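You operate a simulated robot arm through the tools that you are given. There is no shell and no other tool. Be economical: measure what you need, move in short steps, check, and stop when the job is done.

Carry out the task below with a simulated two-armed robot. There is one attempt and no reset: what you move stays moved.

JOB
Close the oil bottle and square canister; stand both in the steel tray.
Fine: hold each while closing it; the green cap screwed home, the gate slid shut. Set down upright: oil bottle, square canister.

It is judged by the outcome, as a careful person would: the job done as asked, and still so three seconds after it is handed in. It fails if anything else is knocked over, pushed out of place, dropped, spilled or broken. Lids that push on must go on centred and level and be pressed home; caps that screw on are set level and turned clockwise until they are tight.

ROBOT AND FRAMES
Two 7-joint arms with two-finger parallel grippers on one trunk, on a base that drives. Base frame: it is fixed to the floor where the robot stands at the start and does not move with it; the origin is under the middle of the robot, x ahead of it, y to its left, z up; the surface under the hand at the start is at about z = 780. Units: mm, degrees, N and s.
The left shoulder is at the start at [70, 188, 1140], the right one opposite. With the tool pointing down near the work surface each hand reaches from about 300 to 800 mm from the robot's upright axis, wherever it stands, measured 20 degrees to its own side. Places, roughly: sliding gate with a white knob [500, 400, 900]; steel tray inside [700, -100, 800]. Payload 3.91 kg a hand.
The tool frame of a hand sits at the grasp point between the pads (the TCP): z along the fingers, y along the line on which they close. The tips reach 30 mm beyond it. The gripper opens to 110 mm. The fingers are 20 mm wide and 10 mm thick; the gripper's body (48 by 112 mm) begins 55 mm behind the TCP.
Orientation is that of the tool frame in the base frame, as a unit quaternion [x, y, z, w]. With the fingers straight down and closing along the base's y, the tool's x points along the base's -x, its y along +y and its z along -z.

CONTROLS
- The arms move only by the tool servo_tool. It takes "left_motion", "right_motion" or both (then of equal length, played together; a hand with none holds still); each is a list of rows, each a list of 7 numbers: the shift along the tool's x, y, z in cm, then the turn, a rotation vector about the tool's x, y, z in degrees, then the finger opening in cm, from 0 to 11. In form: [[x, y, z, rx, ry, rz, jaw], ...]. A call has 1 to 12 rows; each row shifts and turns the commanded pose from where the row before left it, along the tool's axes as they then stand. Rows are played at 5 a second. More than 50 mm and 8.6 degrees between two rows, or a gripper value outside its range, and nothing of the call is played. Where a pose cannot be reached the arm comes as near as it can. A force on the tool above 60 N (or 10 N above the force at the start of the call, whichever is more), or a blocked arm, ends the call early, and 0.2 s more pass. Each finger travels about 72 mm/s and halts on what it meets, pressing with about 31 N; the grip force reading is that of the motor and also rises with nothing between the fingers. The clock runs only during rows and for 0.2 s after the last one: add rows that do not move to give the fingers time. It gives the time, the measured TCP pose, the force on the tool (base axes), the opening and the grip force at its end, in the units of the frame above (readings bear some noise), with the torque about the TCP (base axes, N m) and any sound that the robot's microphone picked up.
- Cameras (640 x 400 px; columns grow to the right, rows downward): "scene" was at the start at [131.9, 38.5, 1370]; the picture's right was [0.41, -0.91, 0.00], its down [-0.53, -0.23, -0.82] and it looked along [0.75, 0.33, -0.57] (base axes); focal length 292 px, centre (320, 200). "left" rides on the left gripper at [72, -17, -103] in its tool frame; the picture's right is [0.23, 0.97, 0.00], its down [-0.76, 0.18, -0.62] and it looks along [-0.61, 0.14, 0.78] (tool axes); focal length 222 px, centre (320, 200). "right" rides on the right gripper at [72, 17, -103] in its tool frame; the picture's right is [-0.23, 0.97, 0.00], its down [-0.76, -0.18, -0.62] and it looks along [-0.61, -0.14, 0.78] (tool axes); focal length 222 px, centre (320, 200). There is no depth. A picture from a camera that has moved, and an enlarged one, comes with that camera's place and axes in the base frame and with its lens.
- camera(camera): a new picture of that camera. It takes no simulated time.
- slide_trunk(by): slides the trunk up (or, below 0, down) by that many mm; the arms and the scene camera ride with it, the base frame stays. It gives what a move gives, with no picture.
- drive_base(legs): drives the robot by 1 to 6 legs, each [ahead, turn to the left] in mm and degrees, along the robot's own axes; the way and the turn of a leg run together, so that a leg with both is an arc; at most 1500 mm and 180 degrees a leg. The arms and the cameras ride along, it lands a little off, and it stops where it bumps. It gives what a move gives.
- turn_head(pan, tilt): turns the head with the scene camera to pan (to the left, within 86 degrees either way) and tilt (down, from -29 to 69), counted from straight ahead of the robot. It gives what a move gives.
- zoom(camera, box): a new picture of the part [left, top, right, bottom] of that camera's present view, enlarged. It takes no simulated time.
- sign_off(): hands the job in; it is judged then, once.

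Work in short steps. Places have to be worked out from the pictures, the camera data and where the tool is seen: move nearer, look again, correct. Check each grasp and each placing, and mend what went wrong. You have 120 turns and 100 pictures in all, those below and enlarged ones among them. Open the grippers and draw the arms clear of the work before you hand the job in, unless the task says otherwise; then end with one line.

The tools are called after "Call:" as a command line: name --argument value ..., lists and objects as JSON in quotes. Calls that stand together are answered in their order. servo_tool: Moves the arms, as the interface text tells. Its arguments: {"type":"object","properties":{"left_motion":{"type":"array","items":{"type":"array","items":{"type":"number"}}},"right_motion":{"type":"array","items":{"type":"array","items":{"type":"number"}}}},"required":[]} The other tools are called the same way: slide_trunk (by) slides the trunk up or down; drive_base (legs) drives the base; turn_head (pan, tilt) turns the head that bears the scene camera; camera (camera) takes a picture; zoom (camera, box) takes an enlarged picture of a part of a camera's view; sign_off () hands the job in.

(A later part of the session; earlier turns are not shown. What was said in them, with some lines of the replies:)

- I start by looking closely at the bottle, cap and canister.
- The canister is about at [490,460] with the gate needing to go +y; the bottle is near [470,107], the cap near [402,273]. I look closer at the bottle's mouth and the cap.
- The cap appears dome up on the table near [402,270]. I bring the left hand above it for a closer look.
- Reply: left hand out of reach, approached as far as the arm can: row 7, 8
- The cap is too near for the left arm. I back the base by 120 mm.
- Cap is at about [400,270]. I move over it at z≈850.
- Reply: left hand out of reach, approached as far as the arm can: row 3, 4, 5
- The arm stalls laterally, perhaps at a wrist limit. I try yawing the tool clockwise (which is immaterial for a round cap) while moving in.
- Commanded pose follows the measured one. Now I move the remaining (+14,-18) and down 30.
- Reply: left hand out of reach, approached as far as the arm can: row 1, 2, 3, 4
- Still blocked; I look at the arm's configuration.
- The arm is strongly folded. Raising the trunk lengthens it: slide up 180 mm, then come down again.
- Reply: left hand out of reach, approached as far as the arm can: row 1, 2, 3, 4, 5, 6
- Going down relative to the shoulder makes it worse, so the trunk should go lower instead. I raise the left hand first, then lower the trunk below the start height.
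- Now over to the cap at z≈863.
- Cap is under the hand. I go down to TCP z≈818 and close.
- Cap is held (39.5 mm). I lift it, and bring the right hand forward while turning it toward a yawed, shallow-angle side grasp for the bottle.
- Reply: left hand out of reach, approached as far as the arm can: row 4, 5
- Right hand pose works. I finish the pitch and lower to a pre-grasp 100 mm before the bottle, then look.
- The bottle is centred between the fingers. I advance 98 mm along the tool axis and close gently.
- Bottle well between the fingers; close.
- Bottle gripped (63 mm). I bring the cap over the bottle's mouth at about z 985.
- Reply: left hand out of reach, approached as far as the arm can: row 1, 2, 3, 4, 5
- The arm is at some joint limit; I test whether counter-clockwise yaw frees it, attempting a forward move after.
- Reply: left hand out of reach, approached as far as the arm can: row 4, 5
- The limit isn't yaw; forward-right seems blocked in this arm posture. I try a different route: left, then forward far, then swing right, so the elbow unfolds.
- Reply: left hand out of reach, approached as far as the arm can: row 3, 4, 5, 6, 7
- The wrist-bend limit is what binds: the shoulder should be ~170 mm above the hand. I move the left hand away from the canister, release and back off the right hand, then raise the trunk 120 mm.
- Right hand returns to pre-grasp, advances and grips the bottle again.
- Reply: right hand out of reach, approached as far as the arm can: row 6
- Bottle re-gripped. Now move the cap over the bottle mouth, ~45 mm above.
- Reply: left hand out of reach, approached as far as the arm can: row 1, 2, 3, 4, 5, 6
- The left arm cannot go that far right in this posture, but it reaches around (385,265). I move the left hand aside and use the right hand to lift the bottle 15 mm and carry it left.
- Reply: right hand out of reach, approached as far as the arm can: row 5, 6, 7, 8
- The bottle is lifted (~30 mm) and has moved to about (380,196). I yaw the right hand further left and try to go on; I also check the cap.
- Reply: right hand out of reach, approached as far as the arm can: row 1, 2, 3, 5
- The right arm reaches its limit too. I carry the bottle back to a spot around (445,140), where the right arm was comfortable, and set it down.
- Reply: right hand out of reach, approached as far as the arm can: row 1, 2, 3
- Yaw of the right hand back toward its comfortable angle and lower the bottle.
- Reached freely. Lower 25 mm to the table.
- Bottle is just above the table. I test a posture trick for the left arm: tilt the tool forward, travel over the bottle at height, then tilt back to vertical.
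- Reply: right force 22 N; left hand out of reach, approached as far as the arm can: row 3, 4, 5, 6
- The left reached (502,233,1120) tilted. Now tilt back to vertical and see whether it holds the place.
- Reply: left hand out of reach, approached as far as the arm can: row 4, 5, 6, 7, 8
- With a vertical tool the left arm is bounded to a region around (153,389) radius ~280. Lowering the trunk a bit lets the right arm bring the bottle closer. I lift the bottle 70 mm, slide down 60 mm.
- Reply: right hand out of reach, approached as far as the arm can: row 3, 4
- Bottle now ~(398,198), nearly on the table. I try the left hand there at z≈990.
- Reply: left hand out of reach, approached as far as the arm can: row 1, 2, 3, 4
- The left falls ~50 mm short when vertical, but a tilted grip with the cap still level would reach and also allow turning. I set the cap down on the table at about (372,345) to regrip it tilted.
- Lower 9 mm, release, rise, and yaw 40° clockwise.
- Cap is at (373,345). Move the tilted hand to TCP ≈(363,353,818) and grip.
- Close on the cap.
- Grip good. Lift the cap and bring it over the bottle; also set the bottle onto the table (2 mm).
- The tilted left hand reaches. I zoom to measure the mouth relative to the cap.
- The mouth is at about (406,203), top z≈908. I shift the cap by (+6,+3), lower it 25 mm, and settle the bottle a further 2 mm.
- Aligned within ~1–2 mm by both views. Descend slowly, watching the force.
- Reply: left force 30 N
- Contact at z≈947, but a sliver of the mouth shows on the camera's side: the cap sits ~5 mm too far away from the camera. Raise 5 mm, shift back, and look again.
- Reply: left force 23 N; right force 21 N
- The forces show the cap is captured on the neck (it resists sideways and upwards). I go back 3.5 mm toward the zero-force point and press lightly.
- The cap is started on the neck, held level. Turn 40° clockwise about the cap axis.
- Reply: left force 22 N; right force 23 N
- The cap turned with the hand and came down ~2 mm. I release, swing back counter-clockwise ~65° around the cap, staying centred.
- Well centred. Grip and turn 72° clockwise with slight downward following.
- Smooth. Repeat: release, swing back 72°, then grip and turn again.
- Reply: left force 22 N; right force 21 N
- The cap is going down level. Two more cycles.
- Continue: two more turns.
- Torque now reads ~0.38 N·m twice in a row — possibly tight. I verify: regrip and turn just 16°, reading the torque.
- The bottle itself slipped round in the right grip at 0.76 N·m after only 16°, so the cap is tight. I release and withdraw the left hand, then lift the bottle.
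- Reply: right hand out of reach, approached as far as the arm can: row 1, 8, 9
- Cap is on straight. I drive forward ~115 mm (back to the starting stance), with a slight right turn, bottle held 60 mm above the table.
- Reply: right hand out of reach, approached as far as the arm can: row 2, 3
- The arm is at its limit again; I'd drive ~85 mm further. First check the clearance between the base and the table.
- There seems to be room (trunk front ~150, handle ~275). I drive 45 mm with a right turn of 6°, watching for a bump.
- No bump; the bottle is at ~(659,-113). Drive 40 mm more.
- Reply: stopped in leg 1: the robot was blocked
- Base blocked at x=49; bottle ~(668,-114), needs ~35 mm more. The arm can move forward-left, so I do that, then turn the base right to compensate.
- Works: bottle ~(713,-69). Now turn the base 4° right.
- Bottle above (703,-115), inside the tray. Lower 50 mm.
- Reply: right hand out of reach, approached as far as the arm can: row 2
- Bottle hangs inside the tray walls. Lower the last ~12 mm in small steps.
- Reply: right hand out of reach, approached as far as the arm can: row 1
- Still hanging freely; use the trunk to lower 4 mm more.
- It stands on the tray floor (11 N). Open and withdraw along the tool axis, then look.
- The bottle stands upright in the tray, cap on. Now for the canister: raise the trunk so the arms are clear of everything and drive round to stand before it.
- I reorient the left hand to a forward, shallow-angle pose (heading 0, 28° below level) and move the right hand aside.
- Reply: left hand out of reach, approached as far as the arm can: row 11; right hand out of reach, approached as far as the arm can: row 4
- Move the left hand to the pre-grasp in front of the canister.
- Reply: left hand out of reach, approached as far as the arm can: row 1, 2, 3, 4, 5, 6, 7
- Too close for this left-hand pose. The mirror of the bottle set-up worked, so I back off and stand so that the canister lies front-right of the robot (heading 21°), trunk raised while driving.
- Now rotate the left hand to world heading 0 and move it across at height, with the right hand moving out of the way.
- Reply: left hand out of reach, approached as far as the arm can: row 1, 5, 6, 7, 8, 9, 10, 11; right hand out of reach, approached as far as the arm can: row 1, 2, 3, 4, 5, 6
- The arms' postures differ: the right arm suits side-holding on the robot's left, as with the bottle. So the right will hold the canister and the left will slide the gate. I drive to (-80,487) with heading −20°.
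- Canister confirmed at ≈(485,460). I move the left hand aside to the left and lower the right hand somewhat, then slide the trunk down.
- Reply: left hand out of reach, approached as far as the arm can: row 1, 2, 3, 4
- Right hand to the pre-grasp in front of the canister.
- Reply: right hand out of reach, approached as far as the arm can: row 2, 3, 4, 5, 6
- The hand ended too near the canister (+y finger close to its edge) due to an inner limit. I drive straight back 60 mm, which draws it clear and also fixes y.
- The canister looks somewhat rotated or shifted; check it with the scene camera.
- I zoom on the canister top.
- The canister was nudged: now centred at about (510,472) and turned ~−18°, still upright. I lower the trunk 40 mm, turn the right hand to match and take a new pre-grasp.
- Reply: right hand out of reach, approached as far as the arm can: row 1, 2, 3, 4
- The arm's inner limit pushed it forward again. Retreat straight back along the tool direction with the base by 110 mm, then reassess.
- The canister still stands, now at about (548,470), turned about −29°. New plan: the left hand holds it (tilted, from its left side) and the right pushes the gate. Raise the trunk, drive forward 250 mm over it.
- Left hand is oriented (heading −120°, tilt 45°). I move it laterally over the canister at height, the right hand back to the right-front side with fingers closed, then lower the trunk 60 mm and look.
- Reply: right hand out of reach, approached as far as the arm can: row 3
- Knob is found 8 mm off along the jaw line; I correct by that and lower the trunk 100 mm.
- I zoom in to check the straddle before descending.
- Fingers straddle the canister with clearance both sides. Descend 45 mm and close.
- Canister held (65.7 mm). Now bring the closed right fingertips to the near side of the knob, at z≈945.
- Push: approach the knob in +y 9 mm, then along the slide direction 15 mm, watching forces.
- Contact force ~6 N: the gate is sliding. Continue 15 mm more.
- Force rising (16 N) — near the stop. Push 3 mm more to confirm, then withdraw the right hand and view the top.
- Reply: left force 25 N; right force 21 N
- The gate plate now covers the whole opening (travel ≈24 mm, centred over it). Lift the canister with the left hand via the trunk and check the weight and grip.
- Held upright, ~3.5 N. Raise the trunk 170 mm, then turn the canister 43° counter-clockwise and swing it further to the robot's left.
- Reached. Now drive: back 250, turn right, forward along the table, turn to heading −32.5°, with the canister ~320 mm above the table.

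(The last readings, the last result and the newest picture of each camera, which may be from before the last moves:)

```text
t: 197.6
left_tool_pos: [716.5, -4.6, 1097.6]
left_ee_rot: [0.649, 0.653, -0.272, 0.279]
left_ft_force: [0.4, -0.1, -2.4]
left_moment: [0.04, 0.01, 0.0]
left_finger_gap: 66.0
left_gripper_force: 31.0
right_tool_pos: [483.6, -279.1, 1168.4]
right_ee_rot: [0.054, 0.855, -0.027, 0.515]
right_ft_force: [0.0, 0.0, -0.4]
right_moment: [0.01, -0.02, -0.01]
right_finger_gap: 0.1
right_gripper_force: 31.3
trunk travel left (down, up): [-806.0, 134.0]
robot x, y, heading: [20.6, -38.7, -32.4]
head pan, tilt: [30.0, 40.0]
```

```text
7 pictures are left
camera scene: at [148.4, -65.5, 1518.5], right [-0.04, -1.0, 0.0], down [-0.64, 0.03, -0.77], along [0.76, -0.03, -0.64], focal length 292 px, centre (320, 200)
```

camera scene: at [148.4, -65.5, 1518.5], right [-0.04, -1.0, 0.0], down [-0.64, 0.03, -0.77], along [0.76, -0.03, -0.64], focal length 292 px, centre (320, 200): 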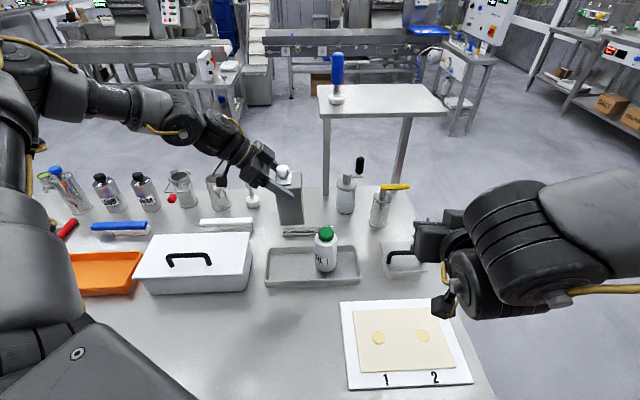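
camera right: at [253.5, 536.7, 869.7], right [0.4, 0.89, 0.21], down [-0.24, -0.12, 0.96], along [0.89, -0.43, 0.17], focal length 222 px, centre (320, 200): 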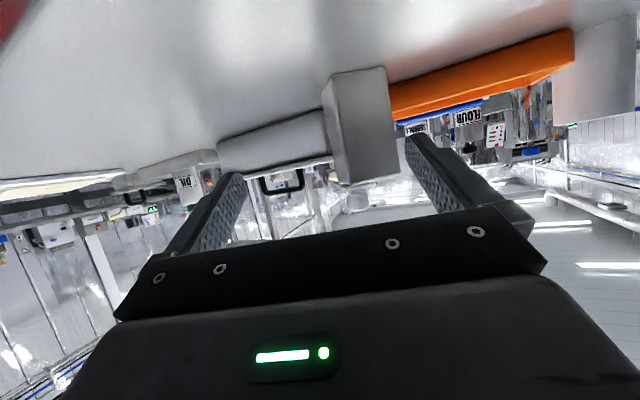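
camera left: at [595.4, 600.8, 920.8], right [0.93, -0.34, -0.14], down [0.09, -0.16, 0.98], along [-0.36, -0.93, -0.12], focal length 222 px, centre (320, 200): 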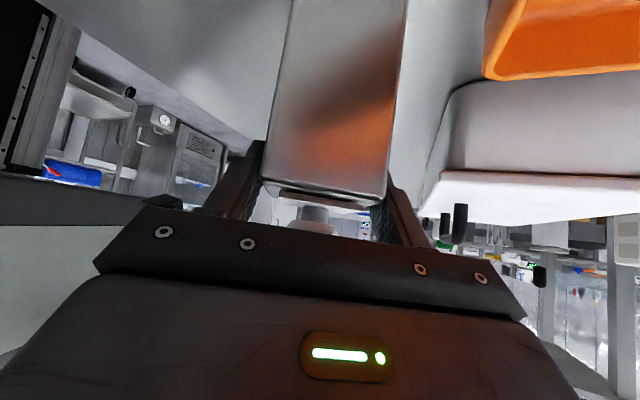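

The canister hangs over the tray at (716,−13), squared up. Shift −14 mm in x and lower the trunk 165 mm, then look.

Call:
servo_tool --left_motion '[[0, -1.4, 0, 0, 0, 0, 5.0], [0, 0, 0, 0, 0, 0, 5.0]]'

Call:
slide_trunk --by -165

Call:
zoom --camera "scene" --box '[220, 130, 412, 250]'

```text
t: 198.2
left_tool_pos: [703.5, -6.1, 1097.7]
left_ee_rot: [0.649, 0.653, -0.272, 0.279]
left_ft_force: [0.4, 0.2, -4.0]
left_moment: [0.05, 0.01, -0.04]
left_finger_gap: 65.6
left_gripper_force: 30.6
right_tool_pos: [483.5, -279.0, 1167.2]
right_ee_rot: [0.052, 0.855, -0.025, 0.515]
right_ft_force: [0.0, -0.1, 0.2]
right_moment: [0.01, 0.01, 0.04]
right_finger_gap: 0.0
right_gripper_force: 31.2
trunk travel left (down, up): [-806.0, 134.0]
robot x, y, heading: [18.5, -34.9, -32.3]
head pan, tilt: [30.0, 40.0]
```

```text
t: 200.1
left_tool_pos: [703.5, -5.7, 932.4]
left_ee_rot: [0.649, 0.653, -0.272, 0.28]
left_ft_force: [-0.9, -0.1, -3.5]
left_moment: [0.01, 0.03, -0.02]
left_finger_gap: 65.9
left_gripper_force: 31.4
right_tool_pos: [484.3, -279.1, 1001.8]
right_ee_rot: [0.054, 0.856, -0.026, 0.514]
right_ft_force: [0.2, -0.3, 0.0]
right_moment: [-0.02, 0.03, 0.0]
right_finger_gap: 0.0
right_gripper_force: 30.5
trunk travel left (down, up): [-641.0, 299.0]
robot x, y, heading: [18.7, -40.3, -32.2]
head pan, tilt: [30.0, 40.0]
```

```text
3.33 times, centred on (316, 190) of scene
camera zoom: at [148.2, -65.7, 1353.6], right [-0.04, -1.0, 0.0], down [-0.64, 0.03, -0.77], along [0.77, -0.03, -0.64], focal length 973 px, centre (333, 233)
```

zoom: 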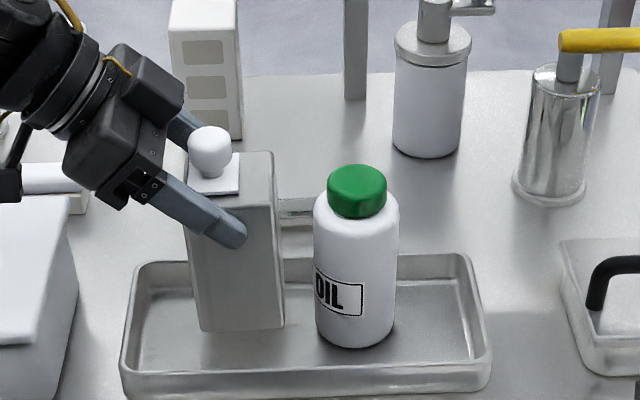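

The canister hangs correctly inside the tray. Lower 22 mm, then the last bit.

Call:
slide_trunk --by -22

Call:
slide_trunk --by -4

```text
t: 200.8
left_tool_pos: [702.3, -5.6, 911.8]
left_ee_rot: [0.649, 0.653, -0.272, 0.28]
left_ft_force: [0.5, 0.8, -3.0]
left_moment: [0.07, -0.02, 0.0]
left_finger_gap: 65.8
left_gripper_force: 30.5
right_tool_pos: [484.7, -279.1, 980.7]
right_ee_rot: [0.054, 0.855, -0.026, 0.515]
right_ft_force: [-0.4, 0.7, 0.1]
right_moment: [-0.02, 0.03, 0.0]
right_finger_gap: 0.0
right_gripper_force: 31.3
trunk travel left (down, up): [-619.0, 321.0]
robot x, y, heading: [17.7, -39.1, -32.5]
head pan, tilt: [30.0, 40.0]
```

```text
t: 201.3
left_tool_pos: [703.5, -5.4, 906.8]
left_ee_rot: [0.65, 0.653, -0.272, 0.279]
left_ft_force: [-0.8, -0.6, -2.3]
left_moment: [0.04, -0.01, 0.0]
left_finger_gap: 65.9
left_gripper_force: 31.2
right_tool_pos: [484.0, -279.1, 976.5]
right_ee_rot: [0.053, 0.855, -0.025, 0.515]
right_ft_force: [0.2, -0.7, 0.0]
right_moment: [0.01, -0.01, 0.01]
right_finger_gap: 0.0
right_gripper_force: 31.3
trunk travel left (down, up): [-615.0, 325.0]
robot x, y, heading: [16.8, -37.1, -32.6]
head pan, tilt: [30.0, 40.0]
```

Still hanging; 3 mm more.

Call:
slide_trunk --by -3

```text
t: 201.8
left_tool_pos: [702.5, -7.4, 905.8]
left_ee_rot: [0.649, 0.652, -0.272, 0.28]
left_ft_force: [1.0, 0.6, 4.4]
left_moment: [0.27, 0.17, -0.05]
left_finger_gap: 65.7
left_gripper_force: 31.4
right_tool_pos: [484.1, -280.3, 973.7]
right_ee_rot: [0.053, 0.855, -0.026, 0.515]
right_ft_force: [0.2, 0.0, 1.0]
right_moment: [-0.02, -0.03, 0.01]
right_finger_gap: 0.0
right_gripper_force: 31.3
trunk travel left (down, up): [-612.0, 328.0]
robot x, y, heading: [16.8, -40.3, -32.5]
head pan, tilt: [30.0, 40.0]
```

It stands on the tray floor. Open, lift straight up 130 mm with the trunk, and look.

Call:
servo_tool --left_motion '[[0, 0, 0, 0, 0, 0, 7.5], [0, 0, 0, 0, 0, 0, 9], [0, 0, 0, 0, 0, 0, 9], [0, 0, 0, 0, 0, 0, 9]]'

Call:
slide_trunk --by 130

Call:
camera --camera "scene"

Call:
zoom --camera "scene" --box '[240, 170, 400, 270]'

```text
t: 202.8
left_tool_pos: [702.4, -5.2, 905.3]
left_ee_rot: [0.648, 0.654, -0.271, 0.28]
left_ft_force: [0.3, 0.5, 0.6]
left_moment: [-0.01, 0.0, 0.0]
left_finger_gap: 90.2
left_gripper_force: 0.1
right_tool_pos: [483.7, -279.0, 972.9]
right_ee_rot: [0.053, 0.855, -0.026, 0.516]
right_ft_force: [0.2, 0.5, 0.5]
right_moment: [0.01, -0.01, 0.03]
right_finger_gap: 0.2
right_gripper_force: 31.2
trunk travel left (down, up): [-612.0, 328.0]
robot x, y, heading: [14.5, -32.9, -32.3]
head pan, tilt: [30.0, 40.0]
```

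```text
t: 204.4
left_tool_pos: [702.2, -7.0, 1032.7]
left_ee_rot: [0.649, 0.653, -0.272, 0.279]
left_ft_force: [-0.6, -0.7, -0.2]
left_moment: [-0.01, 0.0, -0.03]
left_finger_gap: 90.0
left_gripper_force: 0.1
right_tool_pos: [482.4, -280.1, 1102.9]
right_ee_rot: [0.053, 0.856, -0.026, 0.514]
right_ft_force: [0.1, 0.0, -0.2]
right_moment: [-0.03, 0.03, 0.05]
right_finger_gap: 0.0
right_gripper_force: 31.1
trunk travel left (down, up): [-742.0, 198.0]
robot x, y, heading: [17.7, -42.4, -32.4]
head pan, tilt: [30.0, 40.0]
```

```text
5 pictures are left
camera scene: at [148.2, -65.7, 1454.5], right [-0.04, -1.0, 0.0], down [-0.64, 0.03, -0.77], along [0.77, -0.03, -0.64], focal length 292 px, centre (320, 200)
```

scene: 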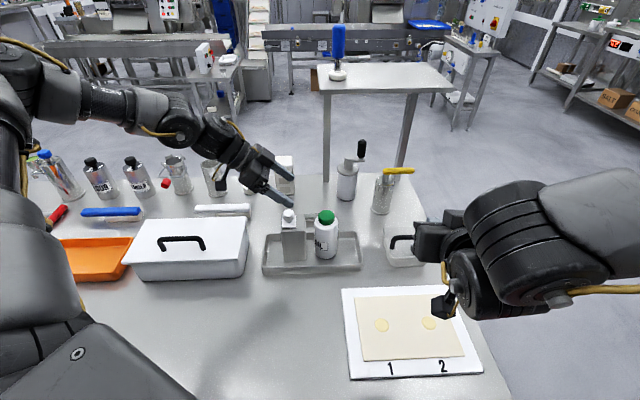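

```text
4.00 times, centred on (320, 220) of scene
camera zoom: at [148.2, -65.7, 1454.5], right [-0.04, -1.0, 0.0], down [-0.64, 0.03, -0.77], along [0.77, -0.03, -0.64], focal length 1168 px, centre (320, 120)
```

zoom: 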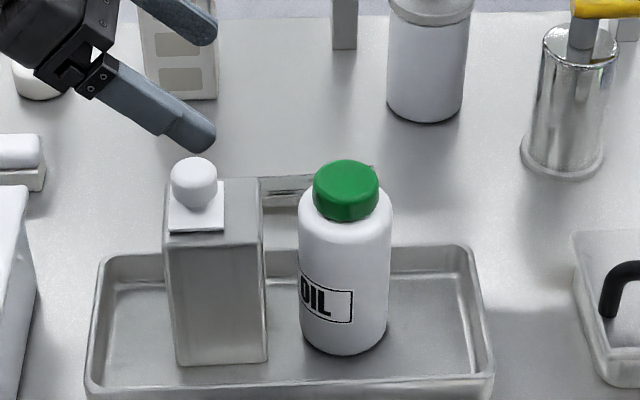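

Both stand upright in the tray, cap on, gate closed. I open the right gripper and draw the arms clear.

Call:
slide_trunk --by 90

Call:
servo_tool --left_motion '[[0, 0, 0, 0, 0, 0, 11], [0, 0, 0, 0, 0, 0, 11], [0, 0, 0, 0, 0, 0, 11], [0, 0, 0, 0, 0, 0, 11]]' --right_motion '[[0, 0, 0, 0, 0, 0, 5], [0, 0, 0, 0, 0, 0, 9], [0, 0, 0, 0, 0, 0, 11], [0, 0, 0, 0, 0, 0, 11]]'

Call:
drive_base --legs '[[-220, 0]]'

Call:
turn_head --pan 35 --tilt 35

Call:
camera --camera "scene"

```text
t: 205.7
left_tool_pos: [702.9, -5.0, 1124.1]
left_ee_rot: [0.649, 0.653, -0.272, 0.28]
left_ft_force: [-0.1, -1.2, 0.7]
left_moment: [-0.05, 0.01, 0.0]
left_finger_gap: 89.9
left_gripper_force: 0.0
right_tool_pos: [482.5, -279.8, 1192.9]
right_ee_rot: [0.053, 0.855, -0.025, 0.515]
right_ft_force: [0.0, -0.7, 0.4]
right_moment: [-0.01, -0.01, 0.04]
right_finger_gap: 0.0
right_gripper_force: 31.2
trunk travel left (down, up): [-832.0, 108.0]
robot x, y, heading: [23.9, -37.6, -33.1]
head pan, tilt: [30.0, 40.0]
```

```text
t: 206.7
left_tool_pos: [702.9, -5.8, 1124.2]
left_ee_rot: [0.649, 0.653, -0.272, 0.279]
left_ft_force: [-0.6, 0.4, 0.0]
left_moment: [0.02, -0.01, -0.01]
left_finger_gap: 110.2
left_gripper_force: 0.1
right_tool_pos: [483.0, -279.0, 1193.5]
right_ee_rot: [0.053, 0.855, -0.025, 0.516]
right_ft_force: [-0.4, -0.3, -0.5]
right_moment: [0.01, -0.02, -0.02]
right_finger_gap: 110.0
right_gripper_force: 0.1
trunk travel left (down, up): [-832.0, 108.0]
robot x, y, heading: [21.8, -40.0, -32.5]
head pan, tilt: [30.0, 40.0]
```

```text
t: 208.4
left_tool_pos: [515.6, 115.0, 1123.1]
left_ee_rot: [0.648, 0.654, -0.273, 0.28]
left_ft_force: [-0.2, 0.5, -0.8]
left_moment: [0.02, 0.02, -0.01]
left_finger_gap: 110.2
left_gripper_force: 0.0
right_tool_pos: [297.9, -159.3, 1193.3]
right_ee_rot: [0.053, 0.855, -0.025, 0.515]
right_ft_force: [-0.3, 0.4, 0.8]
right_moment: [0.0, 0.04, -0.02]
right_finger_gap: 109.7
right_gripper_force: 0.1
trunk travel left (down, up): [-832.0, 108.0]
robot x, y, heading: [-171.2, 84.7, -32.2]
head pan, tilt: [30.0, 40.0]
```

```text
t: 209.0
left_tool_pos: [513.4, 115.9, 1124.7]
left_ee_rot: [0.649, 0.653, -0.272, 0.28]
left_ft_force: [-0.3, -0.3, -0.3]
left_moment: [0.0, 0.02, 0.0]
left_finger_gap: 109.7
left_gripper_force: 0.1
right_tool_pos: [294.5, -157.9, 1194.0]
right_ee_rot: [0.052, 0.855, -0.025, 0.515]
right_ft_force: [-0.6, 0.0, -1.0]
right_moment: [0.01, -0.02, 0.01]
right_finger_gap: 110.0
right_gripper_force: 0.0
trunk travel left (down, up): [-832.0, 108.0]
robot x, y, heading: [-173.3, 82.8, -32.6]
head pan, tilt: [35.0, 35.0]
```

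```text
3 pictures are left
camera scene: at [-38.3, 62.7, 1552.1], right [0.04, -1.0, 0.0], down [-0.57, -0.03, -0.82], along [0.82, 0.04, -0.57], focal length 292 px, centre (320, 200)
```

scene: 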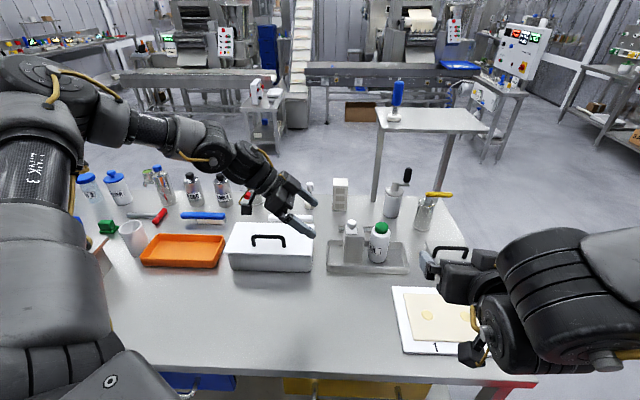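

Everything is in place: both containers stand upright in the tray, the arms are clear and the grippers are open. I hand the job in.

Call:
sign_off

```text
The job is handed in.
```

The oil bottle's green cap is screwed on tight and the canister's gate is slid shut. Both stand upright in the steel tray. I nudged the canister across the table twice before gripping it; it stayed upright, and I saw nothing else disturbed.
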